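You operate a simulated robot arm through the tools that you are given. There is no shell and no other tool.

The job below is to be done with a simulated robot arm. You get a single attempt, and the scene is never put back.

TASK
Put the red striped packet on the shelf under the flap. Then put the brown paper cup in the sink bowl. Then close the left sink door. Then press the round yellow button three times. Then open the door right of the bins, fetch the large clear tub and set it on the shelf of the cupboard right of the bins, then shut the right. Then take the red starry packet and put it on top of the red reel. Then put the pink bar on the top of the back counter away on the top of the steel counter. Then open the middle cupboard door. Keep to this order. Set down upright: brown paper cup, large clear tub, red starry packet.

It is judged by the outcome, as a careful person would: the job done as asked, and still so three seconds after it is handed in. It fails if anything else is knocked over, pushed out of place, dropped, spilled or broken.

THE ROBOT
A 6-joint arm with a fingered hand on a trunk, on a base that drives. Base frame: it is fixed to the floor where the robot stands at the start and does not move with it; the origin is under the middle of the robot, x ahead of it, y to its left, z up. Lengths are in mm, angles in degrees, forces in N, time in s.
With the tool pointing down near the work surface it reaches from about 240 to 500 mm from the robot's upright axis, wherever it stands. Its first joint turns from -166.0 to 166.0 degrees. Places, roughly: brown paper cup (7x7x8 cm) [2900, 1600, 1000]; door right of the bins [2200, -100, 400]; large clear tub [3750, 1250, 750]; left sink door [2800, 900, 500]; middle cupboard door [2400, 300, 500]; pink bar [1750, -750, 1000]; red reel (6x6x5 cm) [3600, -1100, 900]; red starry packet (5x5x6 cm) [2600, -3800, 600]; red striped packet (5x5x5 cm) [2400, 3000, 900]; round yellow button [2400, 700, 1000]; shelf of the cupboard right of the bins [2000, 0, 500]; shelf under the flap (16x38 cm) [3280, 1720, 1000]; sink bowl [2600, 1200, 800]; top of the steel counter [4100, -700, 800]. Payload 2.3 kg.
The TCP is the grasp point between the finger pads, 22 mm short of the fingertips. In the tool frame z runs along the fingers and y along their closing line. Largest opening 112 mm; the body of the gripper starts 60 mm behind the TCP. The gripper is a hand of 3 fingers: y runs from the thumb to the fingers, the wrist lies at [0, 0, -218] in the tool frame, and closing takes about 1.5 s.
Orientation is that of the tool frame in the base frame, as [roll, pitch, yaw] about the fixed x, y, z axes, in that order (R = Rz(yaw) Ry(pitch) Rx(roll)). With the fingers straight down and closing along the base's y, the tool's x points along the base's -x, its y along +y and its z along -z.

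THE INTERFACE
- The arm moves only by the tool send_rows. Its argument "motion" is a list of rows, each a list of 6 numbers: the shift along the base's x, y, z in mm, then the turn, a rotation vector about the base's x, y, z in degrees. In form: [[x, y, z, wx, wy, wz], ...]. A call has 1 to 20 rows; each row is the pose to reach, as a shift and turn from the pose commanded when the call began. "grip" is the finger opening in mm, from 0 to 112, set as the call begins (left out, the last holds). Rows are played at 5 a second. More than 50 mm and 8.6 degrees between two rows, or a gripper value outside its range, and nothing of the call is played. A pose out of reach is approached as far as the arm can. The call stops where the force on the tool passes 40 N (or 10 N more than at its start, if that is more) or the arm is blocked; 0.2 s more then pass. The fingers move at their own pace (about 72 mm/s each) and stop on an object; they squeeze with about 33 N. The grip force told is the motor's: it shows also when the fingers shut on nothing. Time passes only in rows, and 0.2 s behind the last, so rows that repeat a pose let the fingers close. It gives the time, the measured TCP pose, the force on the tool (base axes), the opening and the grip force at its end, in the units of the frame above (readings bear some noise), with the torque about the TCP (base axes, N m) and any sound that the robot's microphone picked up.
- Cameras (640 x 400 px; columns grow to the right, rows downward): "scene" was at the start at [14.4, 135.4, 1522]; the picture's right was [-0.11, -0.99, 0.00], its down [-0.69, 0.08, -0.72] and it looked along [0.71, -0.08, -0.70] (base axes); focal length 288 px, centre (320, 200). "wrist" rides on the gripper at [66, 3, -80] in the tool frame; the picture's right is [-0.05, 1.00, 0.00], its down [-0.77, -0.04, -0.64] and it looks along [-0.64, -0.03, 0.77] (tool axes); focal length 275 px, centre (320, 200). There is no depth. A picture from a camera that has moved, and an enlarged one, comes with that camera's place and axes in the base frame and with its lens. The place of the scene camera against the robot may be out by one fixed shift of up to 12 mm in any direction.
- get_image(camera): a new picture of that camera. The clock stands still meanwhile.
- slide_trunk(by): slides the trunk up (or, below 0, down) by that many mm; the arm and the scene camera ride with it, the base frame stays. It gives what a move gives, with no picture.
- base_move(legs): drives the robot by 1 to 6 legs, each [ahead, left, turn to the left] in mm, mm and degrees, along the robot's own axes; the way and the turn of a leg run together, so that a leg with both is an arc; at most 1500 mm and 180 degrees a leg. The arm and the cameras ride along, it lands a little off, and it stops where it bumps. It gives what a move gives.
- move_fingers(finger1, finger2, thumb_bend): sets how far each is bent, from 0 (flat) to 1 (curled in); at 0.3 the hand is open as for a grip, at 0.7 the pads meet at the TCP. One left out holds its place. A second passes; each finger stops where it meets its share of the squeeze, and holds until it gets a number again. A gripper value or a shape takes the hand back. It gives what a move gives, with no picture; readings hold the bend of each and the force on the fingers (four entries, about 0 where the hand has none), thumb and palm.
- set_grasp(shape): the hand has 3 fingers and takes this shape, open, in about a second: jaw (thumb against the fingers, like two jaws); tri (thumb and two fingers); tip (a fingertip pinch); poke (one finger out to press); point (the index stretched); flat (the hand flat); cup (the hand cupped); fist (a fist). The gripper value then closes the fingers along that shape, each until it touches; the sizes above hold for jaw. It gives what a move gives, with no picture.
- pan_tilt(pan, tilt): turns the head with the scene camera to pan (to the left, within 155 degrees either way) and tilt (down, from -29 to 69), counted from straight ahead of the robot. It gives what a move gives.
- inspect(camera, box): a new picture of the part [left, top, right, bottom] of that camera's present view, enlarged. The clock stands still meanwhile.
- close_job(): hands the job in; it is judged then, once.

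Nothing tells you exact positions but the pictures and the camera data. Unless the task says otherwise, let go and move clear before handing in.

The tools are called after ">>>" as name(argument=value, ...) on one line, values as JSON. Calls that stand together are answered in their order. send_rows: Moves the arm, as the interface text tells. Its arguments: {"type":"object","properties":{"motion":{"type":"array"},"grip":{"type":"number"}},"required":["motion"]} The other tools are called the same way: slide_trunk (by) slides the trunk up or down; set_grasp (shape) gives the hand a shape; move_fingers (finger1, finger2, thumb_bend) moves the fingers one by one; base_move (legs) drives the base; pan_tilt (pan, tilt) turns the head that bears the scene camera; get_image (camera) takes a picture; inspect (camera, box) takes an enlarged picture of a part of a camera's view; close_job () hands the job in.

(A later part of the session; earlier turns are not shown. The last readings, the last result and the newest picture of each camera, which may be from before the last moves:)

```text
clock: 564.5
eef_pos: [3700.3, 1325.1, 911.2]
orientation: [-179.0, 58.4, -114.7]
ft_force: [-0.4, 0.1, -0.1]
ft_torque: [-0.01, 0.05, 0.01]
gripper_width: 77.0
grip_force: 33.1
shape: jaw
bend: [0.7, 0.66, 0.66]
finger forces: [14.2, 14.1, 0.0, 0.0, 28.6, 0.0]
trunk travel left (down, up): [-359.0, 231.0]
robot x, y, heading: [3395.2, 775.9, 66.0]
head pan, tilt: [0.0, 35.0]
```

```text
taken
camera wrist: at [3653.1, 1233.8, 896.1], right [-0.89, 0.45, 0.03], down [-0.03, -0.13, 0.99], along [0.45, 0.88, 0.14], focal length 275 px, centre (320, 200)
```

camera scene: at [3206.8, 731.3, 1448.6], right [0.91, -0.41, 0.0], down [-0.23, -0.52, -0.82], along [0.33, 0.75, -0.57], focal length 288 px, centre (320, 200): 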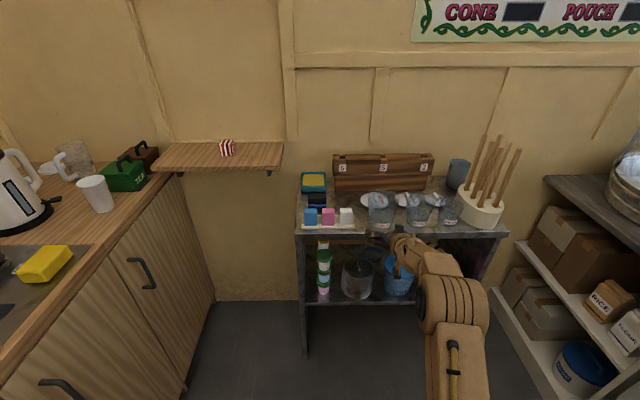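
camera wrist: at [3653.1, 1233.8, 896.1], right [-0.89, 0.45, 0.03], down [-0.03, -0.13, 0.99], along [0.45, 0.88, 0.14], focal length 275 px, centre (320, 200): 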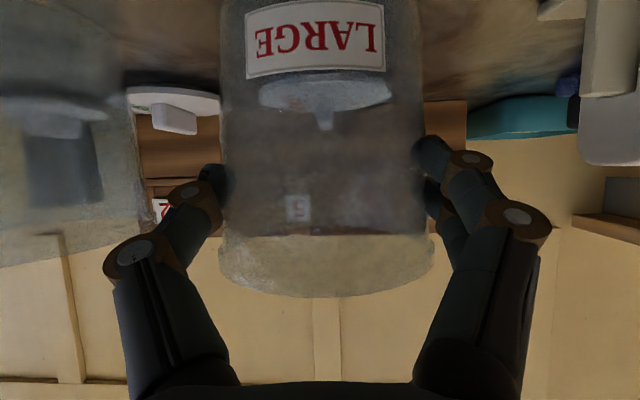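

Firm hold at 76 mm on the sides. I'll lift with the trunk and check.

>>> slide_trunk(by=20)

>>> get_image(camera="wrist")

>>> slide_trunk(by=110)

>>> get_image(camera="wrist")

>>> get_image(camera="scene")

```text
clock: 565.1
eef_pos: [3700.2, 1324.5, 932.0]
orientation: [-179.2, 58.3, -114.7]
ft_force: [-0.2, -0.5, -0.9]
ft_torque: [-0.02, 0.02, 0.01]
gripper_width: 76.7
grip_force: 33.4
shape: jaw
bend: [0.7, 0.65, 0.66]
finger forces: [14.2, 14.2, 0.0, 0.0, 28.8, 0.0]
trunk travel left (down, up): [-379.0, 211.0]
robot x, y, heading: [3395.4, 778.2, 65.9]
head pan, tilt: [0.0, 35.0]
```

```text
taken
camera wrist: at [3653.1, 1234.0, 916.1], right [-0.89, 0.45, 0.03], down [-0.03, -0.13, 0.99], along [0.45, 0.88, 0.13], focal length 275 px, centre (320, 200)
```

wrist: 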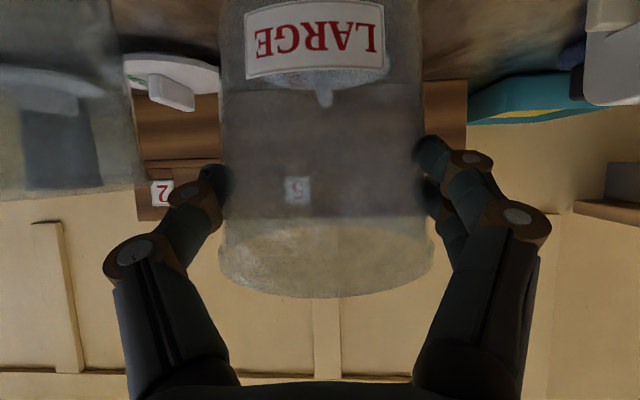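

```text
clock: 566.6
eef_pos: [3700.2, 1324.2, 1042.6]
orientation: [-179.1, 58.3, -114.7]
ft_force: [0.7, 0.0, -1.4]
ft_torque: [0.01, 0.0, 0.0]
gripper_width: 76.7
grip_force: 32.9
shape: jaw
bend: [0.7, 0.65, 0.66]
finger forces: [14.3, 14.1, 0.1, 0.0, 28.8, 0.0]
trunk travel left (down, up): [-489.0, 101.0]
robot x, y, heading: [3394.0, 776.7, 66.1]
head pan, tilt: [0.0, 35.0]
```

```text
taken
camera wrist: at [3653.1, 1234.0, 1026.0], right [-0.89, 0.45, 0.03], down [-0.03, -0.13, 0.99], along [0.45, 0.88, 0.13], focal length 275 px, centre (320, 200)
```

wrist: 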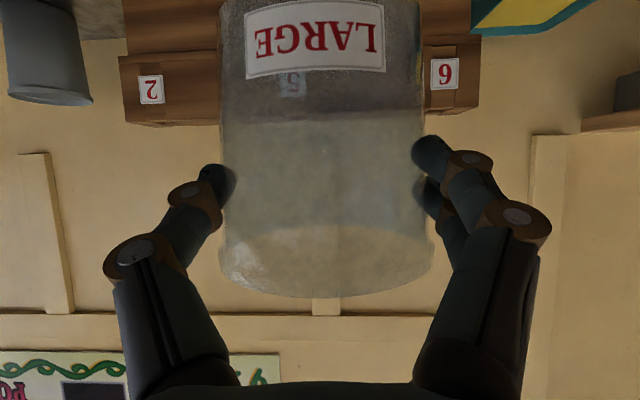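

```text
taken
camera scene: at [3270.7, 864.5, 1574.6], right [0.91, -0.41, 0.0], down [-0.23, -0.52, -0.82], along [0.33, 0.75, -0.57], focal length 288 px, centre (320, 200)
```

scene: 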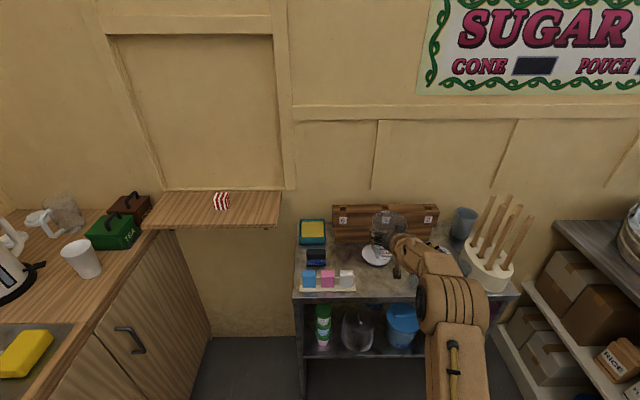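

The tub is lifted cleanly. I'll move to the far side of the aisle to clear the open door, reverse back along it to the cupboard, and turn to face it with the tub held high.

>>> base_move(legs=[[-150, 0, 0], [0, -170, 0], [-1210, 0, 0]])

>>> base_move(legs=[[0, 0, 89.7]])

>>> pan_tilt(pan=-5, tilt=45)

>>> get_image(camera="scene")

```text
clock: 574.7
eef_pos: [3302.7, 24.4, 1041.8]
orientation: [-179.1, 58.2, -116.1]
ft_force: [-0.1, 0.8, -1.8]
ft_torque: [-0.04, 0.03, 0.01]
gripper_width: 76.8
grip_force: 33.9
shape: jaw
bend: [0.7, 0.65, 0.66]
finger forces: [14.2, 14.1, 0.0, 0.0, 28.8, 0.1]
trunk travel left (down, up): [-489.0, 101.0]
robot x, y, heading: [2986.6, -513.8, 64.6]
head pan, tilt: [0.0, 35.0]
```

```text
clock: 579.0
eef_pos: [2437.0, -212.2, 1042.5]
orientation: [-179.1, 58.3, -24.7]
ft_force: [0.1, 0.0, -0.7]
ft_torque: [-0.01, -0.05, 0.01]
gripper_width: 76.5
grip_force: 33.6
shape: jaw
bend: [0.7, 0.66, 0.66]
finger forces: [14.1, 14.0, 0.1, 0.0, 28.5, 0.0]
trunk travel left (down, up): [-489.0, 101.0]
robot x, y, heading: [2987.0, -516.1, 156.0]
head pan, tilt: [0.0, 35.0]
```

```text
clock: 579.7
eef_pos: [2436.1, -212.6, 1041.6]
orientation: [-179.1, 58.3, -24.6]
ft_force: [0.8, 0.5, -0.6]
ft_torque: [-0.03, -0.05, -0.02]
gripper_width: 76.4
grip_force: 32.4
shape: jaw
bend: [0.7, 0.66, 0.66]
finger forces: [14.1, 14.0, 0.1, 0.0, 28.6, 0.1]
trunk travel left (down, up): [-489.0, 101.0]
robot x, y, heading: [2983.4, -516.7, 156.3]
head pan, tilt: [-5.0, 45.0]
```

```text
taken
camera scene: at [2904.4, -625.3, 1559.9], right [0.48, 0.88, 0.0], down [0.62, -0.34, -0.71], along [-0.62, 0.34, -0.71], focal length 288 px, centre (320, 200)
```

scene: 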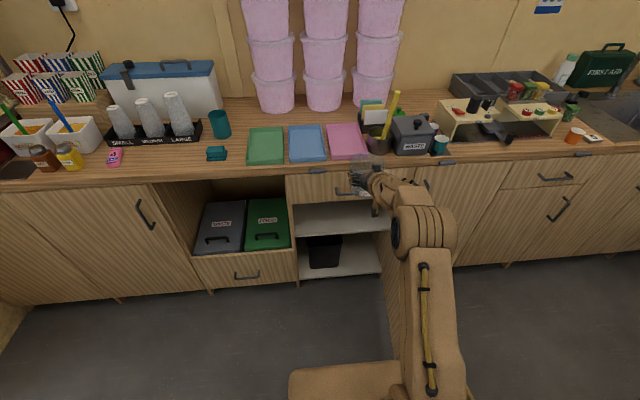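

The cupboard is open in front of me: an upper shelf, and a black bin on the floor below. I'll lower the trunk so the tub comes level with the opening and look inside.

>>> slide_trunk(by=-380)

>>> pan_tilt(pan=-12, tilt=32)

>>> get_image(camera="scene")

>>> get_image(camera="wrist")

```text
clock: 583.4
eef_pos: [2436.6, -211.5, 662.2]
orientation: [-179.2, 58.4, -24.6]
ft_force: [-0.5, 0.0, 0.1]
ft_torque: [-0.04, -0.04, 0.02]
gripper_width: 76.5
grip_force: 32.6
shape: jaw
bend: [0.7, 0.66, 0.66]
finger forces: [14.1, 14.0, 0.0, 0.0, 28.5, 0.1]
trunk travel left (down, up): [-109.0, 481.0]
robot x, y, heading: [2984.7, -521.2, 156.2]
head pan, tilt: [-5.0, 45.0]
```

```text
clock: 584.1
eef_pos: [2436.6, -213.5, 663.0]
orientation: [-179.1, 58.3, -24.6]
ft_force: [-0.5, 0.8, -1.7]
ft_torque: [-0.01, 0.0, 0.01]
gripper_width: 76.5
grip_force: 32.9
shape: jaw
bend: [0.7, 0.66, 0.66]
finger forces: [14.1, 14.0, 0.1, 0.0, 28.5, 0.0]
trunk travel left (down, up): [-109.0, 481.0]
robot x, y, heading: [2984.8, -517.2, 156.1]
head pan, tilt: [-12.0, 32.0]
```

```text
taken
camera scene: at [2903.1, -612.1, 1199.2], right [0.59, 0.81, 0.0], down [0.43, -0.31, -0.85], along [-0.69, 0.5, -0.53], focal length 288 px, centre (320, 200)
```

scene: 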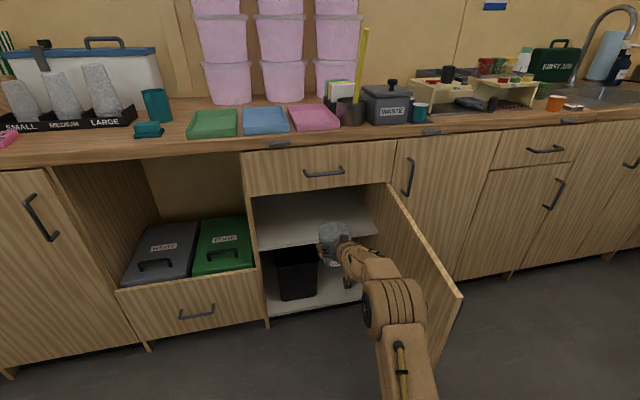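

```text
taken
camera wrist: at [2529.1, -257.9, 646.1], right [-0.45, -0.89, 0.03], down [0.13, -0.03, 0.99], along [-0.88, 0.45, 0.13], focal length 275 px, centre (320, 200)
```

wrist: 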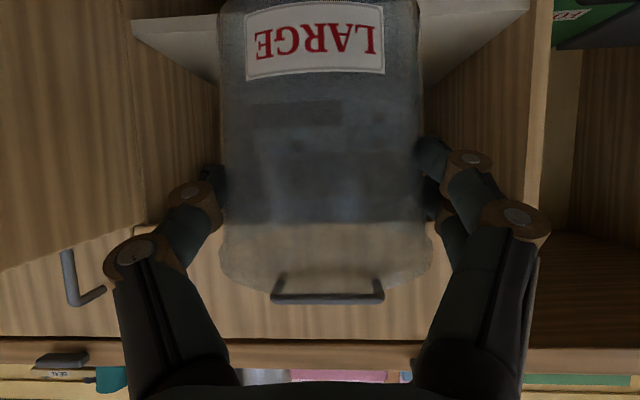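

The shelf is at about z 485 and the opening reaches up to z 728, so the tub fits. I'll lower to just above shelf height and drive it in, checking midway.

>>> slide_trunk(by=-85)

>>> base_move(legs=[[190, 0, -0.4]])

>>> get_image(camera="wrist")

>>> get_image(camera="scene")

```text
clock: 585.3
eef_pos: [2436.8, -212.1, 577.0]
orientation: [-179.1, 58.3, -24.5]
ft_force: [-0.1, -0.9, -1.5]
ft_torque: [-0.02, 0.0, 0.03]
gripper_width: 76.5
grip_force: 32.7
shape: jaw
bend: [0.7, 0.66, 0.66]
finger forces: [14.2, 14.0, 0.0, 0.0, 28.5, 0.0]
trunk travel left (down, up): [-24.0, 566.0]
robot x, y, heading: [2983.8, -519.0, 155.9]
head pan, tilt: [-12.0, 32.0]
```

```text
clock: 586.9
eef_pos: [2262.2, -131.7, 577.1]
orientation: [-179.1, 58.2, -24.7]
ft_force: [0.0, 0.1, -1.1]
ft_torque: [0.01, -0.05, 0.0]
gripper_width: 76.6
grip_force: 32.6
shape: jaw
bend: [0.7, 0.66, 0.66]
finger forces: [14.1, 14.1, 0.0, 0.0, 28.5, 0.0]
trunk travel left (down, up): [-24.0, 566.0]
robot x, y, heading: [2804.1, -438.8, 156.0]
head pan, tilt: [-12.0, 32.0]
```

```text
taken
camera wrist: at [2354.0, -178.6, 561.1], right [-0.45, -0.89, 0.03], down [0.13, -0.03, 0.99], along [-0.88, 0.45, 0.13], focal length 275 px, centre (320, 200)
```

wrist: 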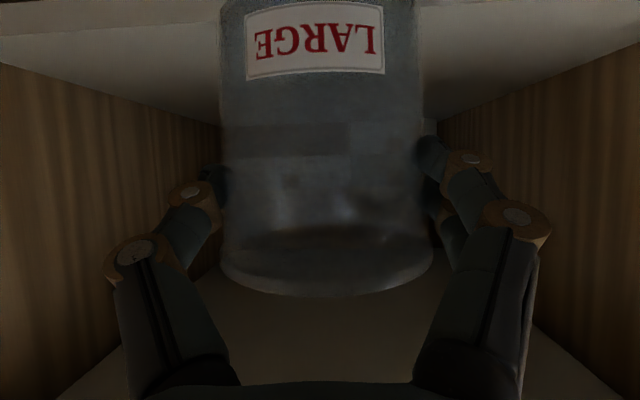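

```text
taken
camera scene: at [2727.2, -533.7, 1114.3], right [0.59, 0.81, 0.0], down [0.43, -0.31, -0.85], along [-0.69, 0.5, -0.53], focal length 288 px, centre (320, 200)
```

scene: 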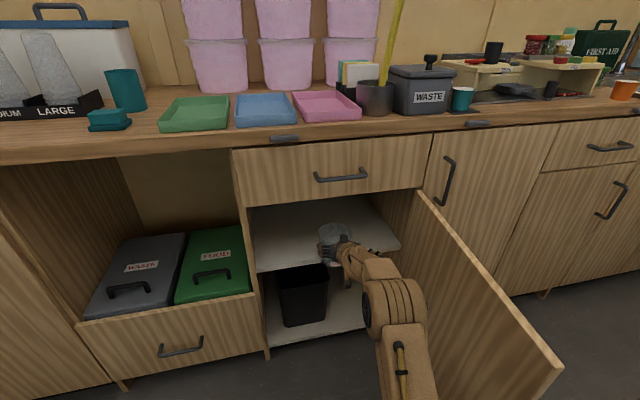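

The tub is heading straight into the opening with clearance to both sides. I'll drive it 145 mm further in.

>>> base_move(legs=[[80, 0, 0]])

>>> base_move(legs=[[65, 0, 0]])

>>> get_image(camera="wrist")

>>> inspect(camera="scene", box=[220, 130, 440, 330])

```text
clock: 587.9
eef_pos: [2190.4, -99.8, 577.2]
orientation: [-179.1, 58.2, -24.8]
ft_force: [0.6, -0.7, -1.1]
ft_torque: [0.03, -0.04, 0.0]
gripper_width: 76.4
grip_force: 33.8
shape: jaw
bend: [0.7, 0.66, 0.66]
finger forces: [14.0, 14.0, 0.0, 0.0, 28.4, 0.0]
trunk travel left (down, up): [-24.0, 566.0]
robot x, y, heading: [2736.2, -406.4, 156.0]
head pan, tilt: [-12.0, 32.0]
```

```text
clock: 588.9
eef_pos: [2131.4, -71.6, 577.0]
orientation: [-179.1, 58.4, -24.9]
ft_force: [0.0, -0.3, -0.8]
ft_torque: [0.0, -0.06, -0.03]
gripper_width: 76.5
grip_force: 33.3
shape: jaw
bend: [0.7, 0.66, 0.66]
finger forces: [14.1, 13.9, 0.0, 0.0, 28.4, 0.0]
trunk travel left (down, up): [-24.0, 566.0]
robot x, y, heading: [2676.0, -381.0, 156.0]
head pan, tilt: [-12.0, 32.0]
```

```text
taken
camera wrist: at [2222.7, -118.4, 561.1], right [-0.45, -0.89, 0.03], down [0.13, -0.03, 0.99], along [-0.88, 0.45, 0.13], focal length 275 px, centre (320, 200)
```

wrist: 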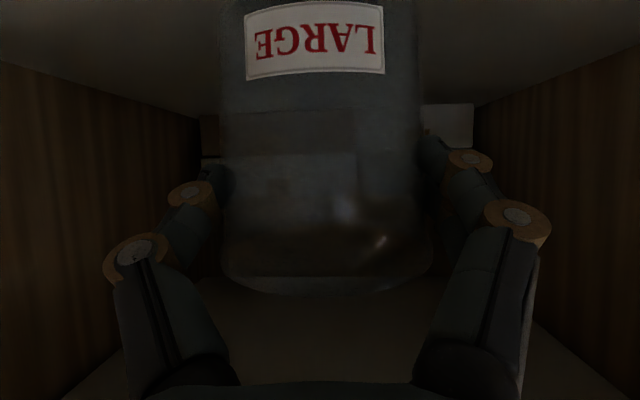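

```text
2.00 times, centred on (330, 230) of scene
camera zoom: at [2595.0, -474.5, 1114.3], right [0.59, 0.81, 0.0], down [0.43, -0.31, -0.85], along [-0.68, 0.5, -0.53], focal length 575 px, centre (300, 140)
```

zoom: 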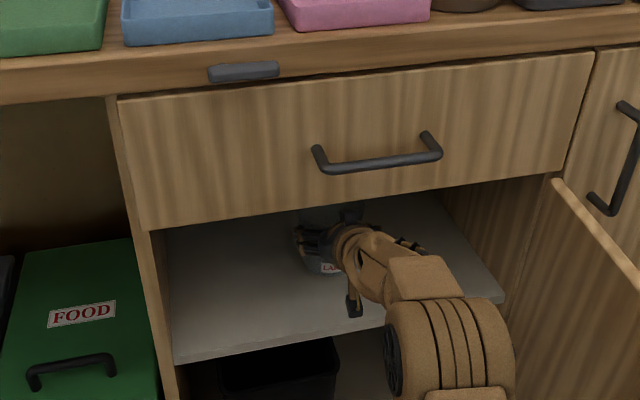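

The tub is inside, about 100 mm behind the shelf's front edge. I'll lower it onto the shelf.

>>> slide_trunk(by=-14)

>>> slide_trunk(by=-6)

>>> send_rows(motion=[[0, 0, -3, 0, 0, 0], [0, 0, -6, 0, 0, 0], [0, 0, -9, 0, 0, 0]])

>>> get_image(camera="wrist")

```text
clock: 589.5
eef_pos: [2130.6, -71.2, 562.0]
orientation: [-179.3, 58.4, -24.8]
ft_force: [0.3, -0.8, -0.8]
ft_torque: [-0.01, 0.01, -0.02]
gripper_width: 76.5
grip_force: 33.0
shape: jaw
bend: [0.7, 0.66, 0.66]
finger forces: [14.2, 14.0, 0.0, 0.1, 28.4, 0.1]
trunk travel left (down, up): [-10.0, 580.0]
robot x, y, heading: [2676.3, -377.2, 155.5]
head pan, tilt: [-12.0, 32.0]
```

```text
clock: 590.1
eef_pos: [2130.8, -72.6, 557.2]
orientation: [-179.0, 58.2, -24.8]
ft_force: [-0.1, -1.0, -1.0]
ft_torque: [-0.01, -0.02, -0.01]
gripper_width: 76.6
grip_force: 32.7
shape: jaw
bend: [0.7, 0.66, 0.66]
finger forces: [14.1, 14.0, 0.0, 0.0, 28.5, 0.0]
trunk travel left (down, up): [-4.0, 586.0]
robot x, y, heading: [2675.1, -375.7, 155.7]
head pan, tilt: [-12.0, 32.0]
```

```text
clock: 590.9
eef_pos: [2130.0, -72.2, 550.2]
orientation: [-179.0, 58.6, -24.8]
ft_force: [0.5, 0.1, 11.2]
ft_torque: [-0.06, 0.21, 0.01]
gripper_width: 76.1
grip_force: 33.3
shape: jaw
bend: [0.7, 0.66, 0.66]
finger forces: [14.1, 14.2, 0.0, 0.1, 28.8, 0.1]
trunk travel left (down, up): [-4.0, 586.0]
robot x, y, heading: [2680.5, -380.4, 155.7]
head pan, tilt: [-12.0, 32.0]
```

```text
taken
camera wrist: at [2222.3, -118.0, 534.5], right [-0.45, -0.89, 0.03], down [0.14, -0.04, 0.99], along [-0.88, 0.45, 0.14], focal length 275 px, centre (320, 200)
```

wrist: 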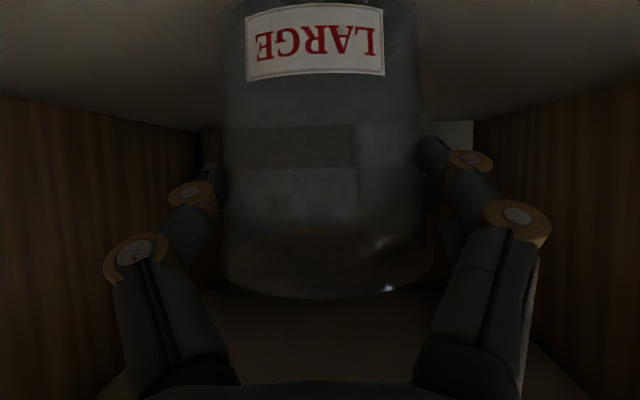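

The tub has touched down (11 N). I'll release it and open wide.

>>> send_rows(motion=[[0, 0, 1, 0, 0, 0], [0, 0, 1, 0, 0, 0], [0, 0, 1, 0, 0, 0], [0, 0, 1, 0, 0, 0]], grip=84)

>>> send_rows(motion=[[0, 0, 0, 0, 0, 0], [0, 0, 0, 0, 0, 0], [0, 0, 0, 0, 0, 0], [0, 0, 0, 0, 0, 0]], grip=108)

>>> get_image(camera="wrist")

```text
clock: 591.9
eef_pos: [2130.6, -71.2, 549.1]
orientation: [-179.1, 58.3, -24.9]
ft_force: [0.5, 0.7, -0.8]
ft_torque: [0.02, 0.0, -0.01]
gripper_width: 83.8
grip_force: 0.0
shape: jaw
bend: [0.64, 0.64, 0.6]
finger forces: [0.0, 0.1, 0.0, 0.0, 0.0, 0.0]
trunk travel left (down, up): [-4.0, 586.0]
robot x, y, heading: [2681.0, -375.8, 156.1]
head pan, tilt: [-12.0, 32.0]
```

```text
clock: 592.9
eef_pos: [2131.0, -71.3, 549.0]
orientation: [-179.1, 58.3, -24.9]
ft_force: [-0.1, 0.5, -0.4]
ft_torque: [-0.01, -0.01, -0.02]
gripper_width: 107.7
grip_force: 0.0
shape: jaw
bend: [0.38, 0.38, 0.35]
finger forces: [0.0, 0.0, 0.1, 0.1, 0.1, 0.0]
trunk travel left (down, up): [-4.0, 586.0]
robot x, y, heading: [2677.5, -376.3, 156.0]
head pan, tilt: [-12.0, 32.0]
```

```text
taken
camera wrist: at [2222.3, -117.9, 533.4], right [-0.45, -0.89, 0.03], down [0.13, -0.03, 0.99], along [-0.88, 0.45, 0.13], focal length 275 px, centre (320, 200)
```

wrist: 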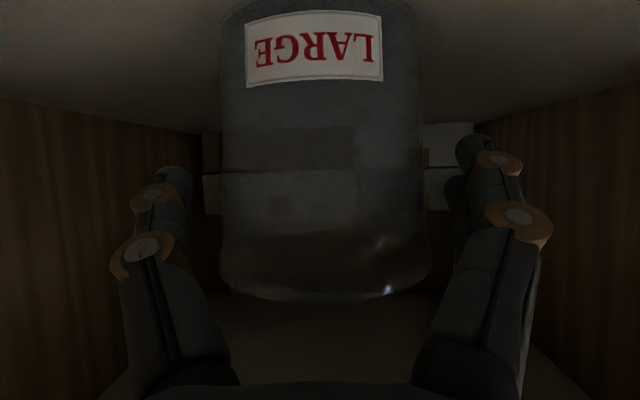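

The tub stands on the shelf. I'll back straight out.

>>> base_move(legs=[[-150, 0, 0]])

>>> get_image(camera="wrist")

>>> base_move(legs=[[-220, 0, 0]])

>>> get_image(camera="scene")

```text
clock: 594.3
eef_pos: [2268.0, -135.6, 548.7]
orientation: [-179.1, 58.3, -24.7]
ft_force: [0.5, 0.1, 0.5]
ft_torque: [-0.02, 0.01, -0.01]
gripper_width: 107.9
grip_force: 0.1
shape: jaw
bend: [0.38, 0.38, 0.35]
finger forces: [0.0, 0.0, 0.1, 0.0, 0.1, 0.1]
trunk travel left (down, up): [-4.0, 586.0]
robot x, y, heading: [2817.8, -440.6, 155.9]
head pan, tilt: [-12.0, 32.0]
```

```text
taken
camera wrist: at [2360.2, -181.1, 533.3], right [-0.45, -0.89, 0.03], down [0.13, -0.03, 0.99], along [-0.88, 0.45, 0.13], focal length 275 px, centre (320, 200)
```

wrist: 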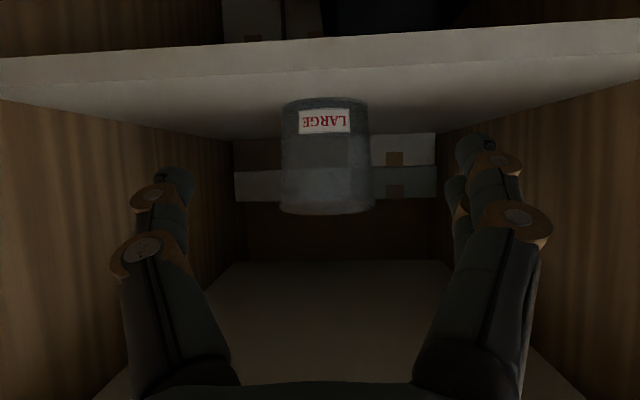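

```text
clock: 595.9
eef_pos: [2463.3, -221.2, 549.7]
orientation: [-179.2, 58.3, -24.9]
ft_force: [0.0, -0.6, 0.6]
ft_torque: [0.0, -0.05, -0.01]
gripper_width: 107.7
grip_force: 0.0
shape: jaw
bend: [0.38, 0.38, 0.35]
finger forces: [0.0, 0.0, 0.1, 0.0, 0.0, 0.1]
trunk travel left (down, up): [-4.0, 586.0]
robot x, y, heading: [3005.1, -526.5, 155.6]
head pan, tilt: [-12.0, 32.0]
```

```text
taken
camera scene: at [2927.6, -623.5, 1094.3], right [0.59, 0.81, 0.0], down [0.43, -0.31, -0.85], along [-0.68, 0.5, -0.53], focal length 288 px, centre (320, 200)
```

scene: 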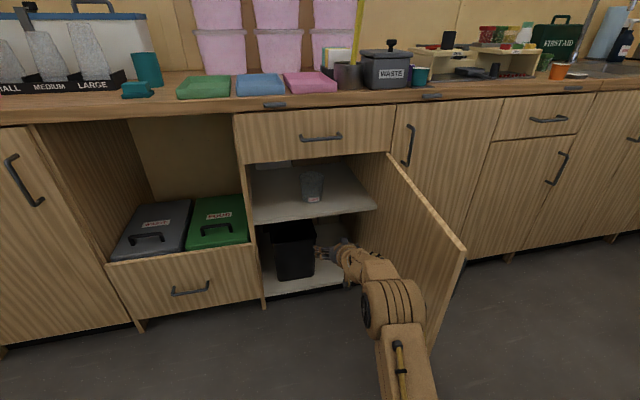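

The large tub stands upright on the cupboard shelf. To shut the door I need to be on its outer side, so I'll raise the hand over the door's top, pass across, lower again and sweep it closed.

>>> slide_trunk(by=340)

>>> base_move(legs=[[0, -500, 0]])

>>> send_rows(motion=[[0, 0, 0, 0, 0, 0], [0, 0, 0, 0, 0, 0], [0, 0, 0, 0, 0, 0], [0, 0, 0, 0, 0, 0]], grip=20)

>>> pan_tilt(pan=10, tilt=45)

>>> get_image(camera="scene")

```text
clock: 599.2
eef_pos: [2463.0, -220.6, 889.7]
orientation: [-179.2, 58.3, -25.0]
ft_force: [0.1, -0.2, 0.0]
ft_torque: [-0.01, 0.02, -0.01]
gripper_width: 107.9
grip_force: 0.1
shape: jaw
bend: [0.38, 0.38, 0.35]
finger forces: [0.1, 0.1, 0.0, 0.0, 0.0, 0.0]
trunk travel left (down, up): [-344.0, 246.0]
robot x, y, heading: [3010.6, -528.2, 155.9]
head pan, tilt: [-12.0, 32.0]
```

```text
clock: 602.3
eef_pos: [2676.9, 256.7, 888.7]
orientation: [-179.2, 58.2, -24.8]
ft_force: [0.0, -0.4, -0.3]
ft_torque: [0.01, 0.0, -0.01]
gripper_width: 107.7
grip_force: 0.1
shape: jaw
bend: [0.38, 0.38, 0.35]
finger forces: [0.1, 0.0, 0.1, 0.0, 0.1, 0.0]
trunk travel left (down, up): [-344.0, 246.0]
robot x, y, heading: [3223.9, -50.5, 156.1]
head pan, tilt: [-12.0, 32.0]
```

```text
clock: 603.3
eef_pos: [2675.1, 256.1, 890.2]
orientation: [-179.2, 58.4, -24.8]
ft_force: [0.1, -0.1, 0.0]
ft_torque: [0.01, -0.01, 0.01]
gripper_width: 20.3
grip_force: 0.1
shape: jaw
bend: [0.73, 0.73, 0.7]
finger forces: [0.0, 0.0, 0.0, 0.0, 0.0, 0.0]
trunk travel left (down, up): [-344.0, 246.0]
robot x, y, heading: [3223.7, -48.5, 155.9]
head pan, tilt: [-12.0, 32.0]
```

```text
clock: 604.1
eef_pos: [2676.2, 255.6, 889.6]
orientation: [-179.1, 58.3, -24.7]
ft_force: [-1.2, 0.7, 0.1]
ft_torque: [-0.01, -0.01, -0.01]
gripper_width: 20.4
grip_force: 0.0
shape: jaw
bend: [0.73, 0.73, 0.7]
finger forces: [0.0, 0.0, 0.1, 0.1, 0.1, 0.0]
trunk travel left (down, up): [-344.0, 246.0]
robot x, y, heading: [3221.4, -51.5, 155.9]
head pan, tilt: [10.0, 45.0]
```

```text
taken
camera scene: at [3135.2, -179.6, 1414.9], right [0.24, 0.97, 0.0], down [0.69, -0.17, -0.71], along [-0.69, 0.17, -0.71], focal length 288 px, centre (320, 200)
```

scene: 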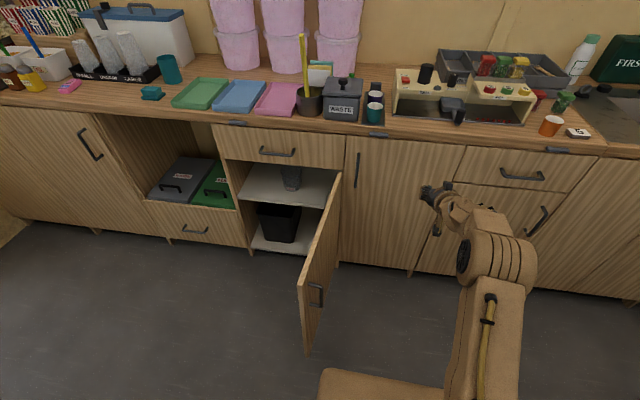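

The hand is now on the door's outer side. I'll lower it and sweep left in stages to push the door shut.

>>> slide_trunk(by=-280)

>>> base_move(legs=[[0, 330, 0]])

>>> get_image(camera="scene")

```text
clock: 607.0
eef_pos: [2677.3, 255.3, 609.3]
orientation: [-179.2, 58.3, -24.8]
ft_force: [0.3, 0.2, 0.0]
ft_torque: [-0.02, -0.02, -0.02]
gripper_width: 20.3
grip_force: 0.0
shape: jaw
bend: [0.73, 0.73, 0.7]
finger forces: [0.0, 0.1, 0.1, 0.0, 0.0, 0.0]
trunk travel left (down, up): [-64.0, 526.0]
robot x, y, heading: [3223.8, -49.9, 155.9]
head pan, tilt: [10.0, 45.0]
```

```text
clock: 609.1
eef_pos: [2547.1, -31.1, 608.7]
orientation: [-179.2, 58.3, -25.1]
ft_force: [0.3, -0.6, -0.5]
ft_torque: [0.0, 0.0, -0.01]
gripper_width: 20.1
grip_force: 0.1
shape: jaw
bend: [0.73, 0.73, 0.7]
finger forces: [0.0, 0.0, 0.0, 0.1, 0.0, 0.1]
trunk travel left (down, up): [-64.0, 526.0]
robot x, y, heading: [3092.2, -338.1, 155.6]
head pan, tilt: [10.0, 45.0]
```

```text
taken
camera scene: at [3004.8, -468.0, 1134.8], right [0.25, 0.97, 0.0], down [0.69, -0.18, -0.71], along [-0.69, 0.18, -0.71], focal length 288 px, centre (320, 200)
```

scene: 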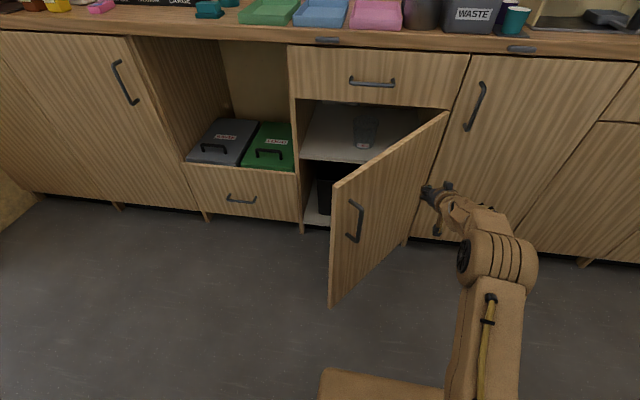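

The door is swinging in, now about 60°. I'll sweep further.

>>> base_move(legs=[[0, 130, 0]])

>>> get_image(camera="scene")

```text
clock: 610.4
eef_pos: [2491.2, -154.3, 609.3]
orientation: [-179.3, 58.3, -25.0]
ft_force: [1.3, 0.5, 0.7]
ft_torque: [0.01, -0.03, 0.04]
gripper_width: 20.1
grip_force: 0.1
shape: jaw
bend: [0.73, 0.73, 0.7]
finger forces: [0.0, 0.0, 0.0, 0.0, 0.0, 0.0]
trunk travel left (down, up): [-64.0, 526.0]
robot x, y, heading: [3036.0, -461.3, 155.9]
head pan, tilt: [10.0, 45.0]
```

```text
taken
camera scene: at [2950.2, -589.9, 1134.8], right [0.25, 0.97, 0.0], down [0.69, -0.17, -0.71], along [-0.69, 0.17, -0.71], focal length 288 px, centre (320, 200)
```

scene: 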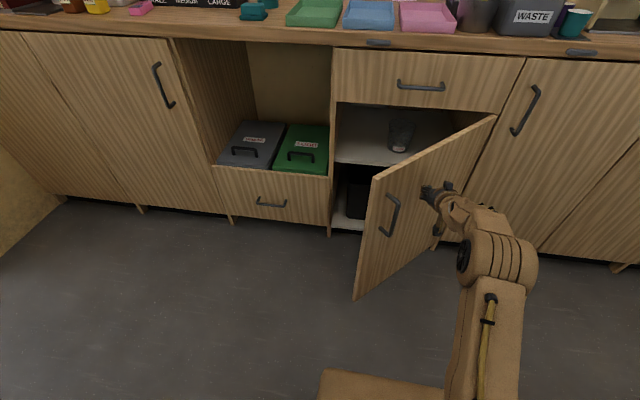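

About 45° left. I'll now push forward as well to close it the rest of the way.

>>> base_move(legs=[[90, 50, 0]])

>>> get_image(camera="scene")

```text
clock: 611.6
eef_pos: [2389.3, -160.9, 608.7]
orientation: [-179.3, 58.4, -24.9]
ft_force: [0.2, 0.2, -0.2]
ft_torque: [0.0, 0.03, 0.0]
gripper_width: 20.2
grip_force: 0.1
shape: jaw
bend: [0.73, 0.73, 0.7]
finger forces: [0.1, 0.0, 0.0, 0.0, 0.0, 0.0]
trunk travel left (down, up): [-64.0, 526.0]
robot x, y, heading: [2936.0, -470.4, 155.7]
head pan, tilt: [10.0, 45.0]
```

```text
taken
camera scene: at [2847.9, -597.7, 1134.8], right [0.25, 0.97, 0.0], down [0.69, -0.17, -0.71], along [-0.69, 0.17, -0.71], focal length 288 px, centre (320, 200)
```

scene: 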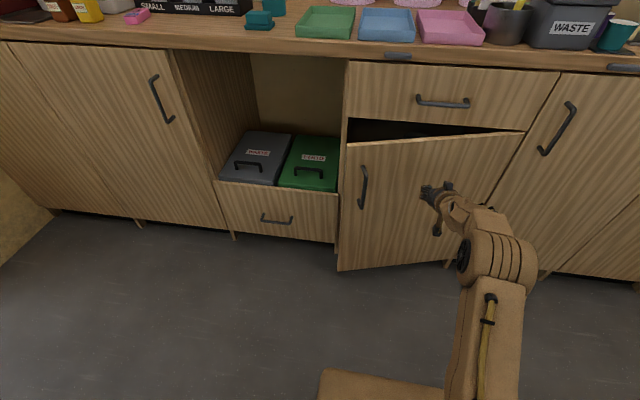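

Nearly shut. I'll give it a moment, then push it fully closed.

>>> send_rows(motion=[[0, 0, 0, 0, 0, 0], [0, 0, 0, 0, 0, 0], [0, 0, 0, 0, 0, 0], [0, 0, 0, 0, 0, 0], [0, 0, 0, 0, 0, 0]])

>>> get_image(camera="scene")

```text
clock: 612.8
eef_pos: [2389.6, -162.1, 608.9]
orientation: [-179.2, 58.2, -24.9]
ft_force: [0.5, -0.1, 0.0]
ft_torque: [0.01, -0.02, -0.03]
gripper_width: 20.0
grip_force: 0.0
shape: jaw
bend: [0.73, 0.73, 0.7]
finger forces: [0.1, 0.1, 0.0, 0.0, 0.1, 0.0]
trunk travel left (down, up): [-64.0, 526.0]
robot x, y, heading: [2933.9, -467.2, 155.7]
head pan, tilt: [10.0, 45.0]
```

```text
taken
camera scene: at [2847.8, -597.8, 1134.8], right [0.25, 0.97, 0.0], down [0.69, -0.17, -0.71], along [-0.69, 0.17, -0.71], focal length 288 px, centre (320, 200)
```

scene: 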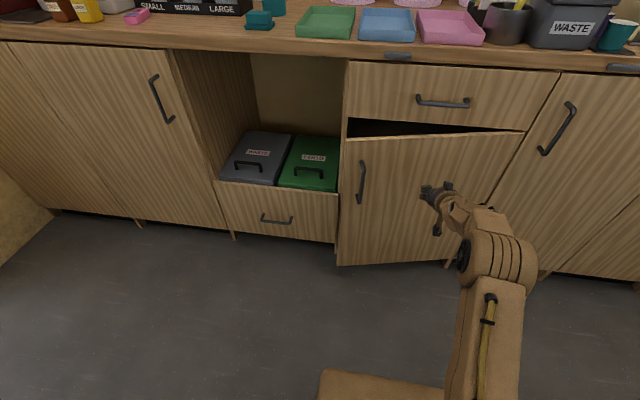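

It's slowly closing on its own; I'll press it home with the fingertips.

>>> base_move(legs=[[95, 0, 0]])

>>> base_move(legs=[[40, 0, 0]])

>>> get_image(camera="scene")

```text
clock: 613.9
eef_pos: [2302.9, -120.1, 609.6]
orientation: [-179.2, 58.3, -25.0]
ft_force: [-1.2, -1.0, -0.2]
ft_torque: [-0.01, -0.01, 0.02]
gripper_width: 20.2
grip_force: 0.1
shape: jaw
bend: [0.73, 0.73, 0.7]
finger forces: [0.0, 0.0, 0.0, 0.1, 0.0, 0.0]
trunk travel left (down, up): [-64.0, 526.0]
robot x, y, heading: [2852.9, -428.9, 155.9]
head pan, tilt: [10.0, 45.0]
```

```text
clock: 614.8
eef_pos: [2266.1, -104.8, 609.3]
orientation: [-179.2, 58.4, -25.0]
ft_force: [3.8, -1.3, -0.7]
ft_torque: [0.0, 0.0, 0.02]
gripper_width: 20.7
grip_force: 0.1
shape: jaw
bend: [0.73, 0.74, 0.7]
finger forces: [0.0, 3.4, 0.0, 0.0, 0.1, 0.1]
trunk travel left (down, up): [-64.0, 526.0]
robot x, y, heading: [2810.1, -414.6, 155.9]
head pan, tilt: [10.0, 45.0]
```

```text
taken
camera scene: at [2724.1, -541.9, 1134.8], right [0.25, 0.97, 0.0], down [0.69, -0.17, -0.71], along [-0.69, 0.17, -0.71], focal length 288 px, centre (320, 200)
```

scene: 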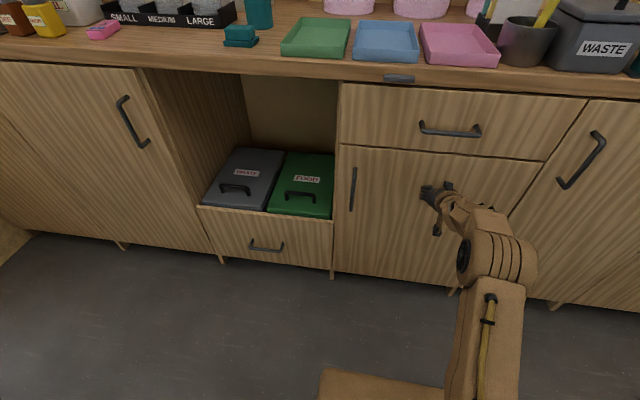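

The door looks flush. I'll give one more small push to be sure, then back off and check it stays shut.

>>> base_move(legs=[[8, 0, 0]])

>>> base_move(legs=[[-250, 0, 0]])

>>> get_image(camera="scene")

>>> get_image(camera="wrist")

```text
clock: 615.7
eef_pos: [2262.0, -105.0, 605.1]
orientation: [-179.1, 57.8, -24.8]
ft_force: [13.5, -11.0, 3.5]
ft_torque: [0.0, 0.12, 0.21]
gripper_width: 21.7
grip_force: 0.1
shape: jaw
bend: [0.73, 0.78, 0.7]
finger forces: [0.0, 17.0, 0.1, 0.1, 0.0, 0.0]
trunk travel left (down, up): [-64.0, 526.0]
robot x, y, heading: [2805.7, -410.7, 155.9]
head pan, tilt: [10.0, 45.0]
stopped in leg 1: the force on the tool passed its limit at 44 N (the readings are from after the stop); the commanded pose is now the measured one
```

```text
clock: 617.5
eef_pos: [2483.5, -206.8, 605.3]
orientation: [-179.1, 57.6, -24.5]
ft_force: [0.0, -0.7, -0.4]
ft_torque: [0.01, 0.01, 0.0]
gripper_width: 20.0
grip_force: 0.0
shape: jaw
bend: [0.73, 0.73, 0.7]
finger forces: [0.0, 0.0, 0.0, 0.0, 0.1, 0.1]
trunk travel left (down, up): [-64.0, 526.0]
robot x, y, heading: [3028.6, -510.9, 156.3]
head pan, tilt: [10.0, 45.0]
```

```text
taken
camera scene: at [2942.6, -639.6, 1134.8], right [0.24, 0.97, 0.0], down [0.69, -0.17, -0.71], along [-0.69, 0.17, -0.71], focal length 288 px, centre (320, 200)
```

scene: 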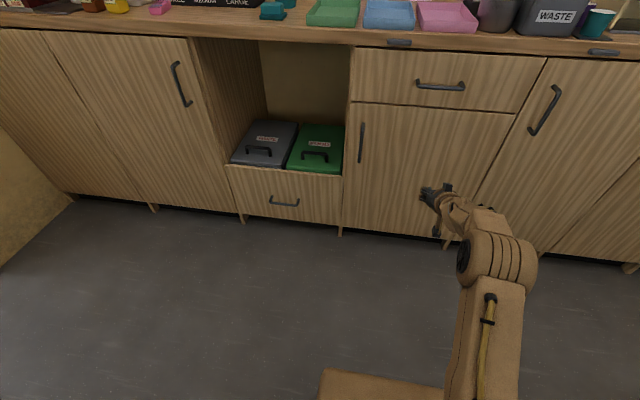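

```text
taken
camera wrist: at [2575.6, -253.4, 590.7], right [-0.45, -0.89, 0.03], down [0.13, -0.03, 0.99], along [-0.88, 0.45, 0.12], focal length 275 px, centre (320, 200)
```

wrist: 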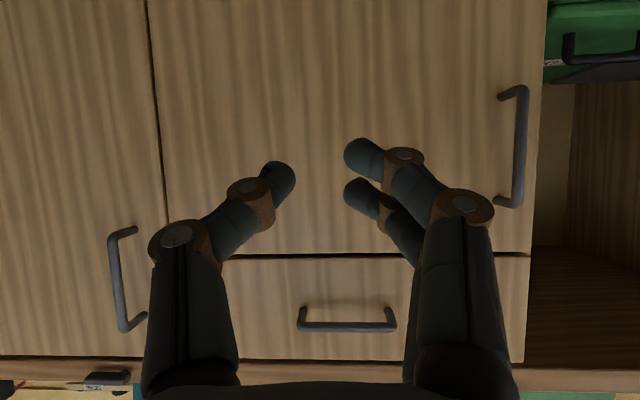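

The cupboard door is shut and stays shut. Next the starry packet. First I'll bring the hand back to pointing down and closer in, raise the trunk, and then look at the steel counter for the red reel.

>>> send_rows(motion=[[22, -10, 5, -3.4, -7.5, 0], [44, -20, 10, -6.8, -15.1, 0], [66, -30, 15, -10.2, -22.6, 0], [88, -40, 20, -13.7, -30.2, 0], [110, -50, 25, -17.1, -37.7, 0], [132, -60, 30, -20.5, -45.3, 0], [154, -70, 35, -23.7, -52.3, 0]], grip=80)

>>> slide_trunk(by=400)

>>> base_move(legs=[[0, 0, 90]])

>>> pan_tilt(pan=60, tilt=30)

>>> get_image(camera="scene")

>>> inspect(camera="scene", box=[60, 60, 400, 280])

```text
clock: 619.1
eef_pos: [2635.0, -280.0, 639.9]
orientation: [-179.0, 0.2, -24.5]
ft_force: [-0.3, 0.1, -0.1]
ft_torque: [0.02, 0.01, -0.01]
gripper_width: 79.4
grip_force: 0.1
shape: jaw
bend: [0.66, 0.66, 0.63]
finger forces: [0.0, 0.0, 0.1, 0.0, 0.0, 0.0]
out of reach, approached as far as the arm can: row 1, 2
trunk travel left (down, up): [-64.0, 526.0]
robot x, y, heading: [3031.7, -511.6, 156.2]
head pan, tilt: [10.0, 45.0]
```

```text
clock: 622.9
eef_pos: [2635.8, -279.4, 1040.8]
orientation: [-179.1, 0.3, -24.6]
ft_force: [0.6, 0.6, -0.2]
ft_torque: [-0.01, 0.01, 0.03]
gripper_width: 79.7
grip_force: 0.1
shape: jaw
bend: [0.66, 0.66, 0.63]
finger forces: [0.0, 0.0, 0.0, 0.0, 0.0, 0.0]
trunk travel left (down, up): [-464.0, 126.0]
robot x, y, heading: [3030.5, -509.4, 156.3]
head pan, tilt: [10.0, 45.0]
```

```text
clock: 627.1
eef_pos: [2796.4, -903.2, 1040.1]
orientation: [-179.0, 0.3, 65.0]
ft_force: [0.0, -0.2, -0.6]
ft_torque: [-0.04, -0.01, 0.02]
gripper_width: 79.8
grip_force: 0.1
shape: jaw
bend: [0.66, 0.66, 0.63]
finger forces: [0.0, 0.0, 0.0, 0.0, 0.1, 0.0]
trunk travel left (down, up): [-464.0, 126.0]
robot x, y, heading: [3029.8, -508.3, -114.3]
head pan, tilt: [10.0, 45.0]
```

```text
clock: 628.3
eef_pos: [2796.6, -903.7, 1040.1]
orientation: [-179.1, 0.3, 65.1]
ft_force: [0.9, 0.4, 0.5]
ft_torque: [-0.01, 0.03, 0.03]
gripper_width: 79.8
grip_force: 0.0
shape: jaw
bend: [0.66, 0.66, 0.63]
finger forces: [0.0, 0.0, 0.0, 0.0, 0.0, 0.0]
trunk travel left (down, up): [-464.0, 126.0]
robot x, y, heading: [3029.1, -508.4, -114.4]
head pan, tilt: [60.0, 30.0]
```

```text
taken
camera scene: at [3229.1, -583.1, 1557.4], right [-0.81, -0.58, 0.0], down [-0.29, 0.41, -0.87], along [0.5, -0.7, -0.5], focal length 288 px, centre (320, 200)
```

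scene: 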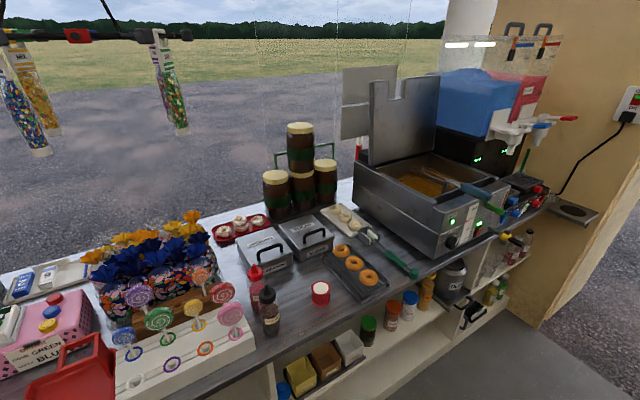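

```text
1.82 times, centred on (230, 170) of scene
camera zoom: at [3229.1, -583.1, 1557.4], right [-0.81, -0.58, 0.0], down [-0.29, 0.41, -0.87], along [0.5, -0.7, -0.5], focal length 523 px, centre (484, 254)
```

zoom: 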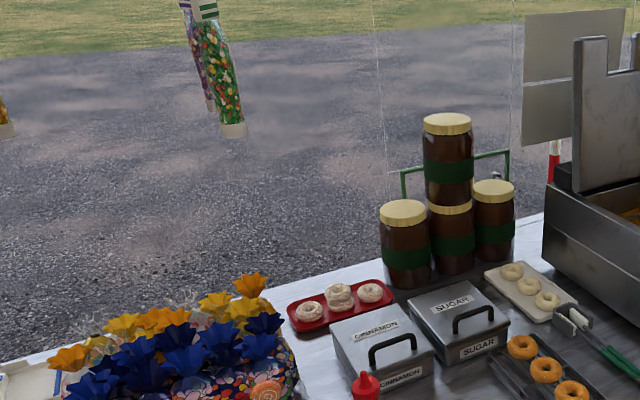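

The red reel (red with a white top) is near the inner edge of the steel counter, around (3580, −1075). I'll zoom in on it.

>>> inspect(camera="scene", box=[230, 230, 430, 355])

>>> pan_tilt(pan=90, tilt=35)

>>> get_image(camera="scene")

```text
3.20 times, centred on (330, 292) of scene
camera zoom: at [3229.1, -583.1, 1557.4], right [-0.81, -0.58, 0.0], down [-0.29, 0.41, -0.87], along [0.5, -0.7, -0.5], focal length 920 px, centre (288, -96)
```

zoom: 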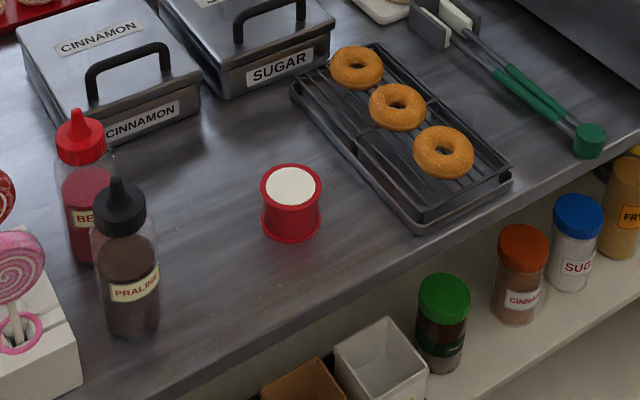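

```text
clock: 629.2
eef_pos: [2796.8, -902.9, 1040.5]
orientation: [-179.1, 0.3, 65.0]
ft_force: [0.4, 0.7, -0.6]
ft_torque: [-0.03, -0.01, -0.03]
gripper_width: 79.5
grip_force: 0.0
shape: jaw
bend: [0.66, 0.66, 0.63]
finger forces: [0.0, 0.0, 0.0, 0.1, 0.0, 0.0]
trunk travel left (down, up): [-464.0, 126.0]
robot x, y, heading: [3030.3, -508.1, -114.5]
head pan, tilt: [90.0, 35.0]
```

```text
taken
camera scene: at [3256.7, -546.0, 1549.7], right [-0.41, -0.91, 0.0], down [-0.52, 0.24, -0.82], along [0.75, -0.34, -0.57], focal length 288 px, centre (320, 200)
```

scene: 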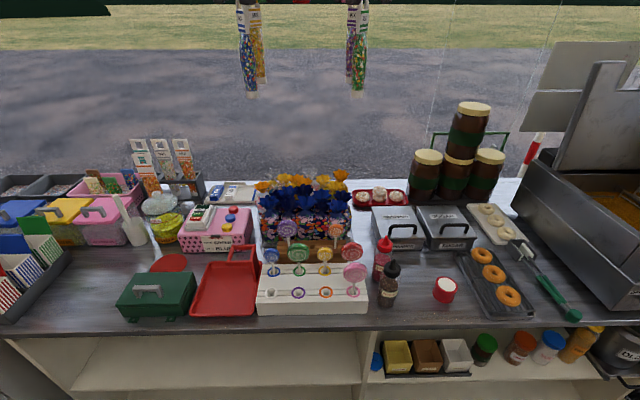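

The reel has a flat white top with free space around it. Now I'll drive out through the doorway to fetch the starry packet from the low table outside.

>>> base_move(legs=[[0, 100, 0], [1500, 0, 0], [900, 0, 0]])

>>> pan_tilt(pan=35, tilt=35)

>>> get_image(camera="scene")

>>> inspect(camera="scene", box=[200, 100, 500, 300])

```text
clock: 641.7
eef_pos: [1860.7, -3106.4, 1040.8]
orientation: [-179.1, 0.4, 64.0]
ft_force: [-0.1, 0.2, 0.4]
ft_torque: [-0.01, 0.02, 0.02]
gripper_width: 79.8
grip_force: 0.1
shape: jaw
bend: [0.66, 0.66, 0.63]
finger forces: [0.1, 0.0, 0.0, 0.0, 0.0, 0.0]
trunk travel left (down, up): [-464.0, 126.0]
robot x, y, heading: [2100.5, -2718.7, -115.4]
head pan, tilt: [90.0, 35.0]
```

```text
clock: 642.9
eef_pos: [1861.4, -3106.1, 1039.7]
orientation: [-179.0, 0.3, 64.1]
ft_force: [-0.3, -0.9, 0.0]
ft_torque: [0.01, 0.01, 0.01]
gripper_width: 79.5
grip_force: 0.1
shape: jaw
bend: [0.66, 0.66, 0.63]
finger forces: [0.0, 0.0, 0.0, 0.0, 0.1, 0.0]
trunk travel left (down, up): [-464.0, 126.0]
robot x, y, heading: [2102.2, -2717.7, -115.4]
head pan, tilt: [35.0, 35.0]
```

```text
taken
camera scene: at [2263.2, -2805.8, 1549.6], right [-0.99, -0.17, 0.0], down [-0.1, 0.57, -0.82], along [0.14, -0.81, -0.57], focal length 288 px, centre (320, 200)
```

scene: 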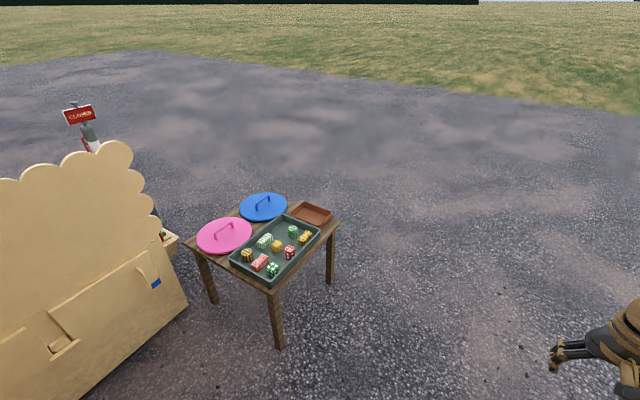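

```text
2.00 times, centred on (350, 200) of scene
camera zoom: at [2263.2, -2805.8, 1549.6], right [-0.99, -0.17, 0.0], down [-0.1, 0.57, -0.82], along [0.14, -0.81, -0.57], focal length 575 px, centre (260, 200)
```

zoom: 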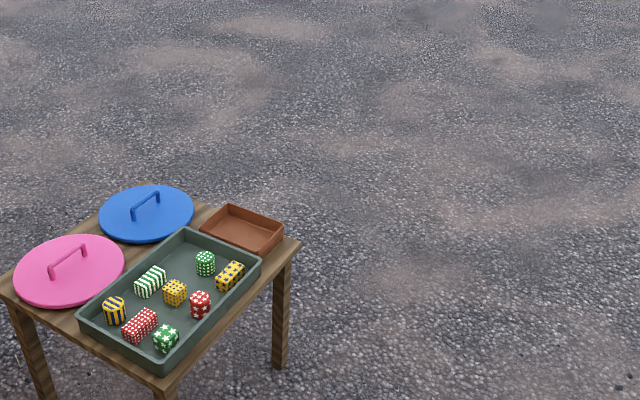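

The tray on the table holds several packets; the red one with white stars is in the middle of its near side. I'll zoom in.

>>> inspect(camera="scene", box=[220, 205, 350, 295])

```text
4.44 times, centred on (285, 250) of scene
camera zoom: at [2263.2, -2805.8, 1549.6], right [-0.99, -0.17, 0.0], down [-0.1, 0.57, -0.82], along [0.14, -0.81, -0.57], focal length 1278 px, centre (476, -22)
```

zoom: 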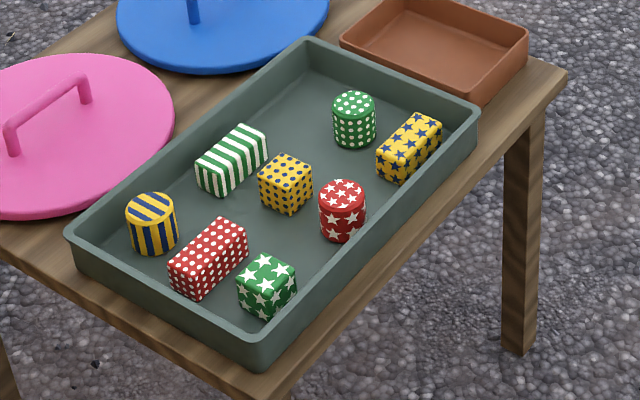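

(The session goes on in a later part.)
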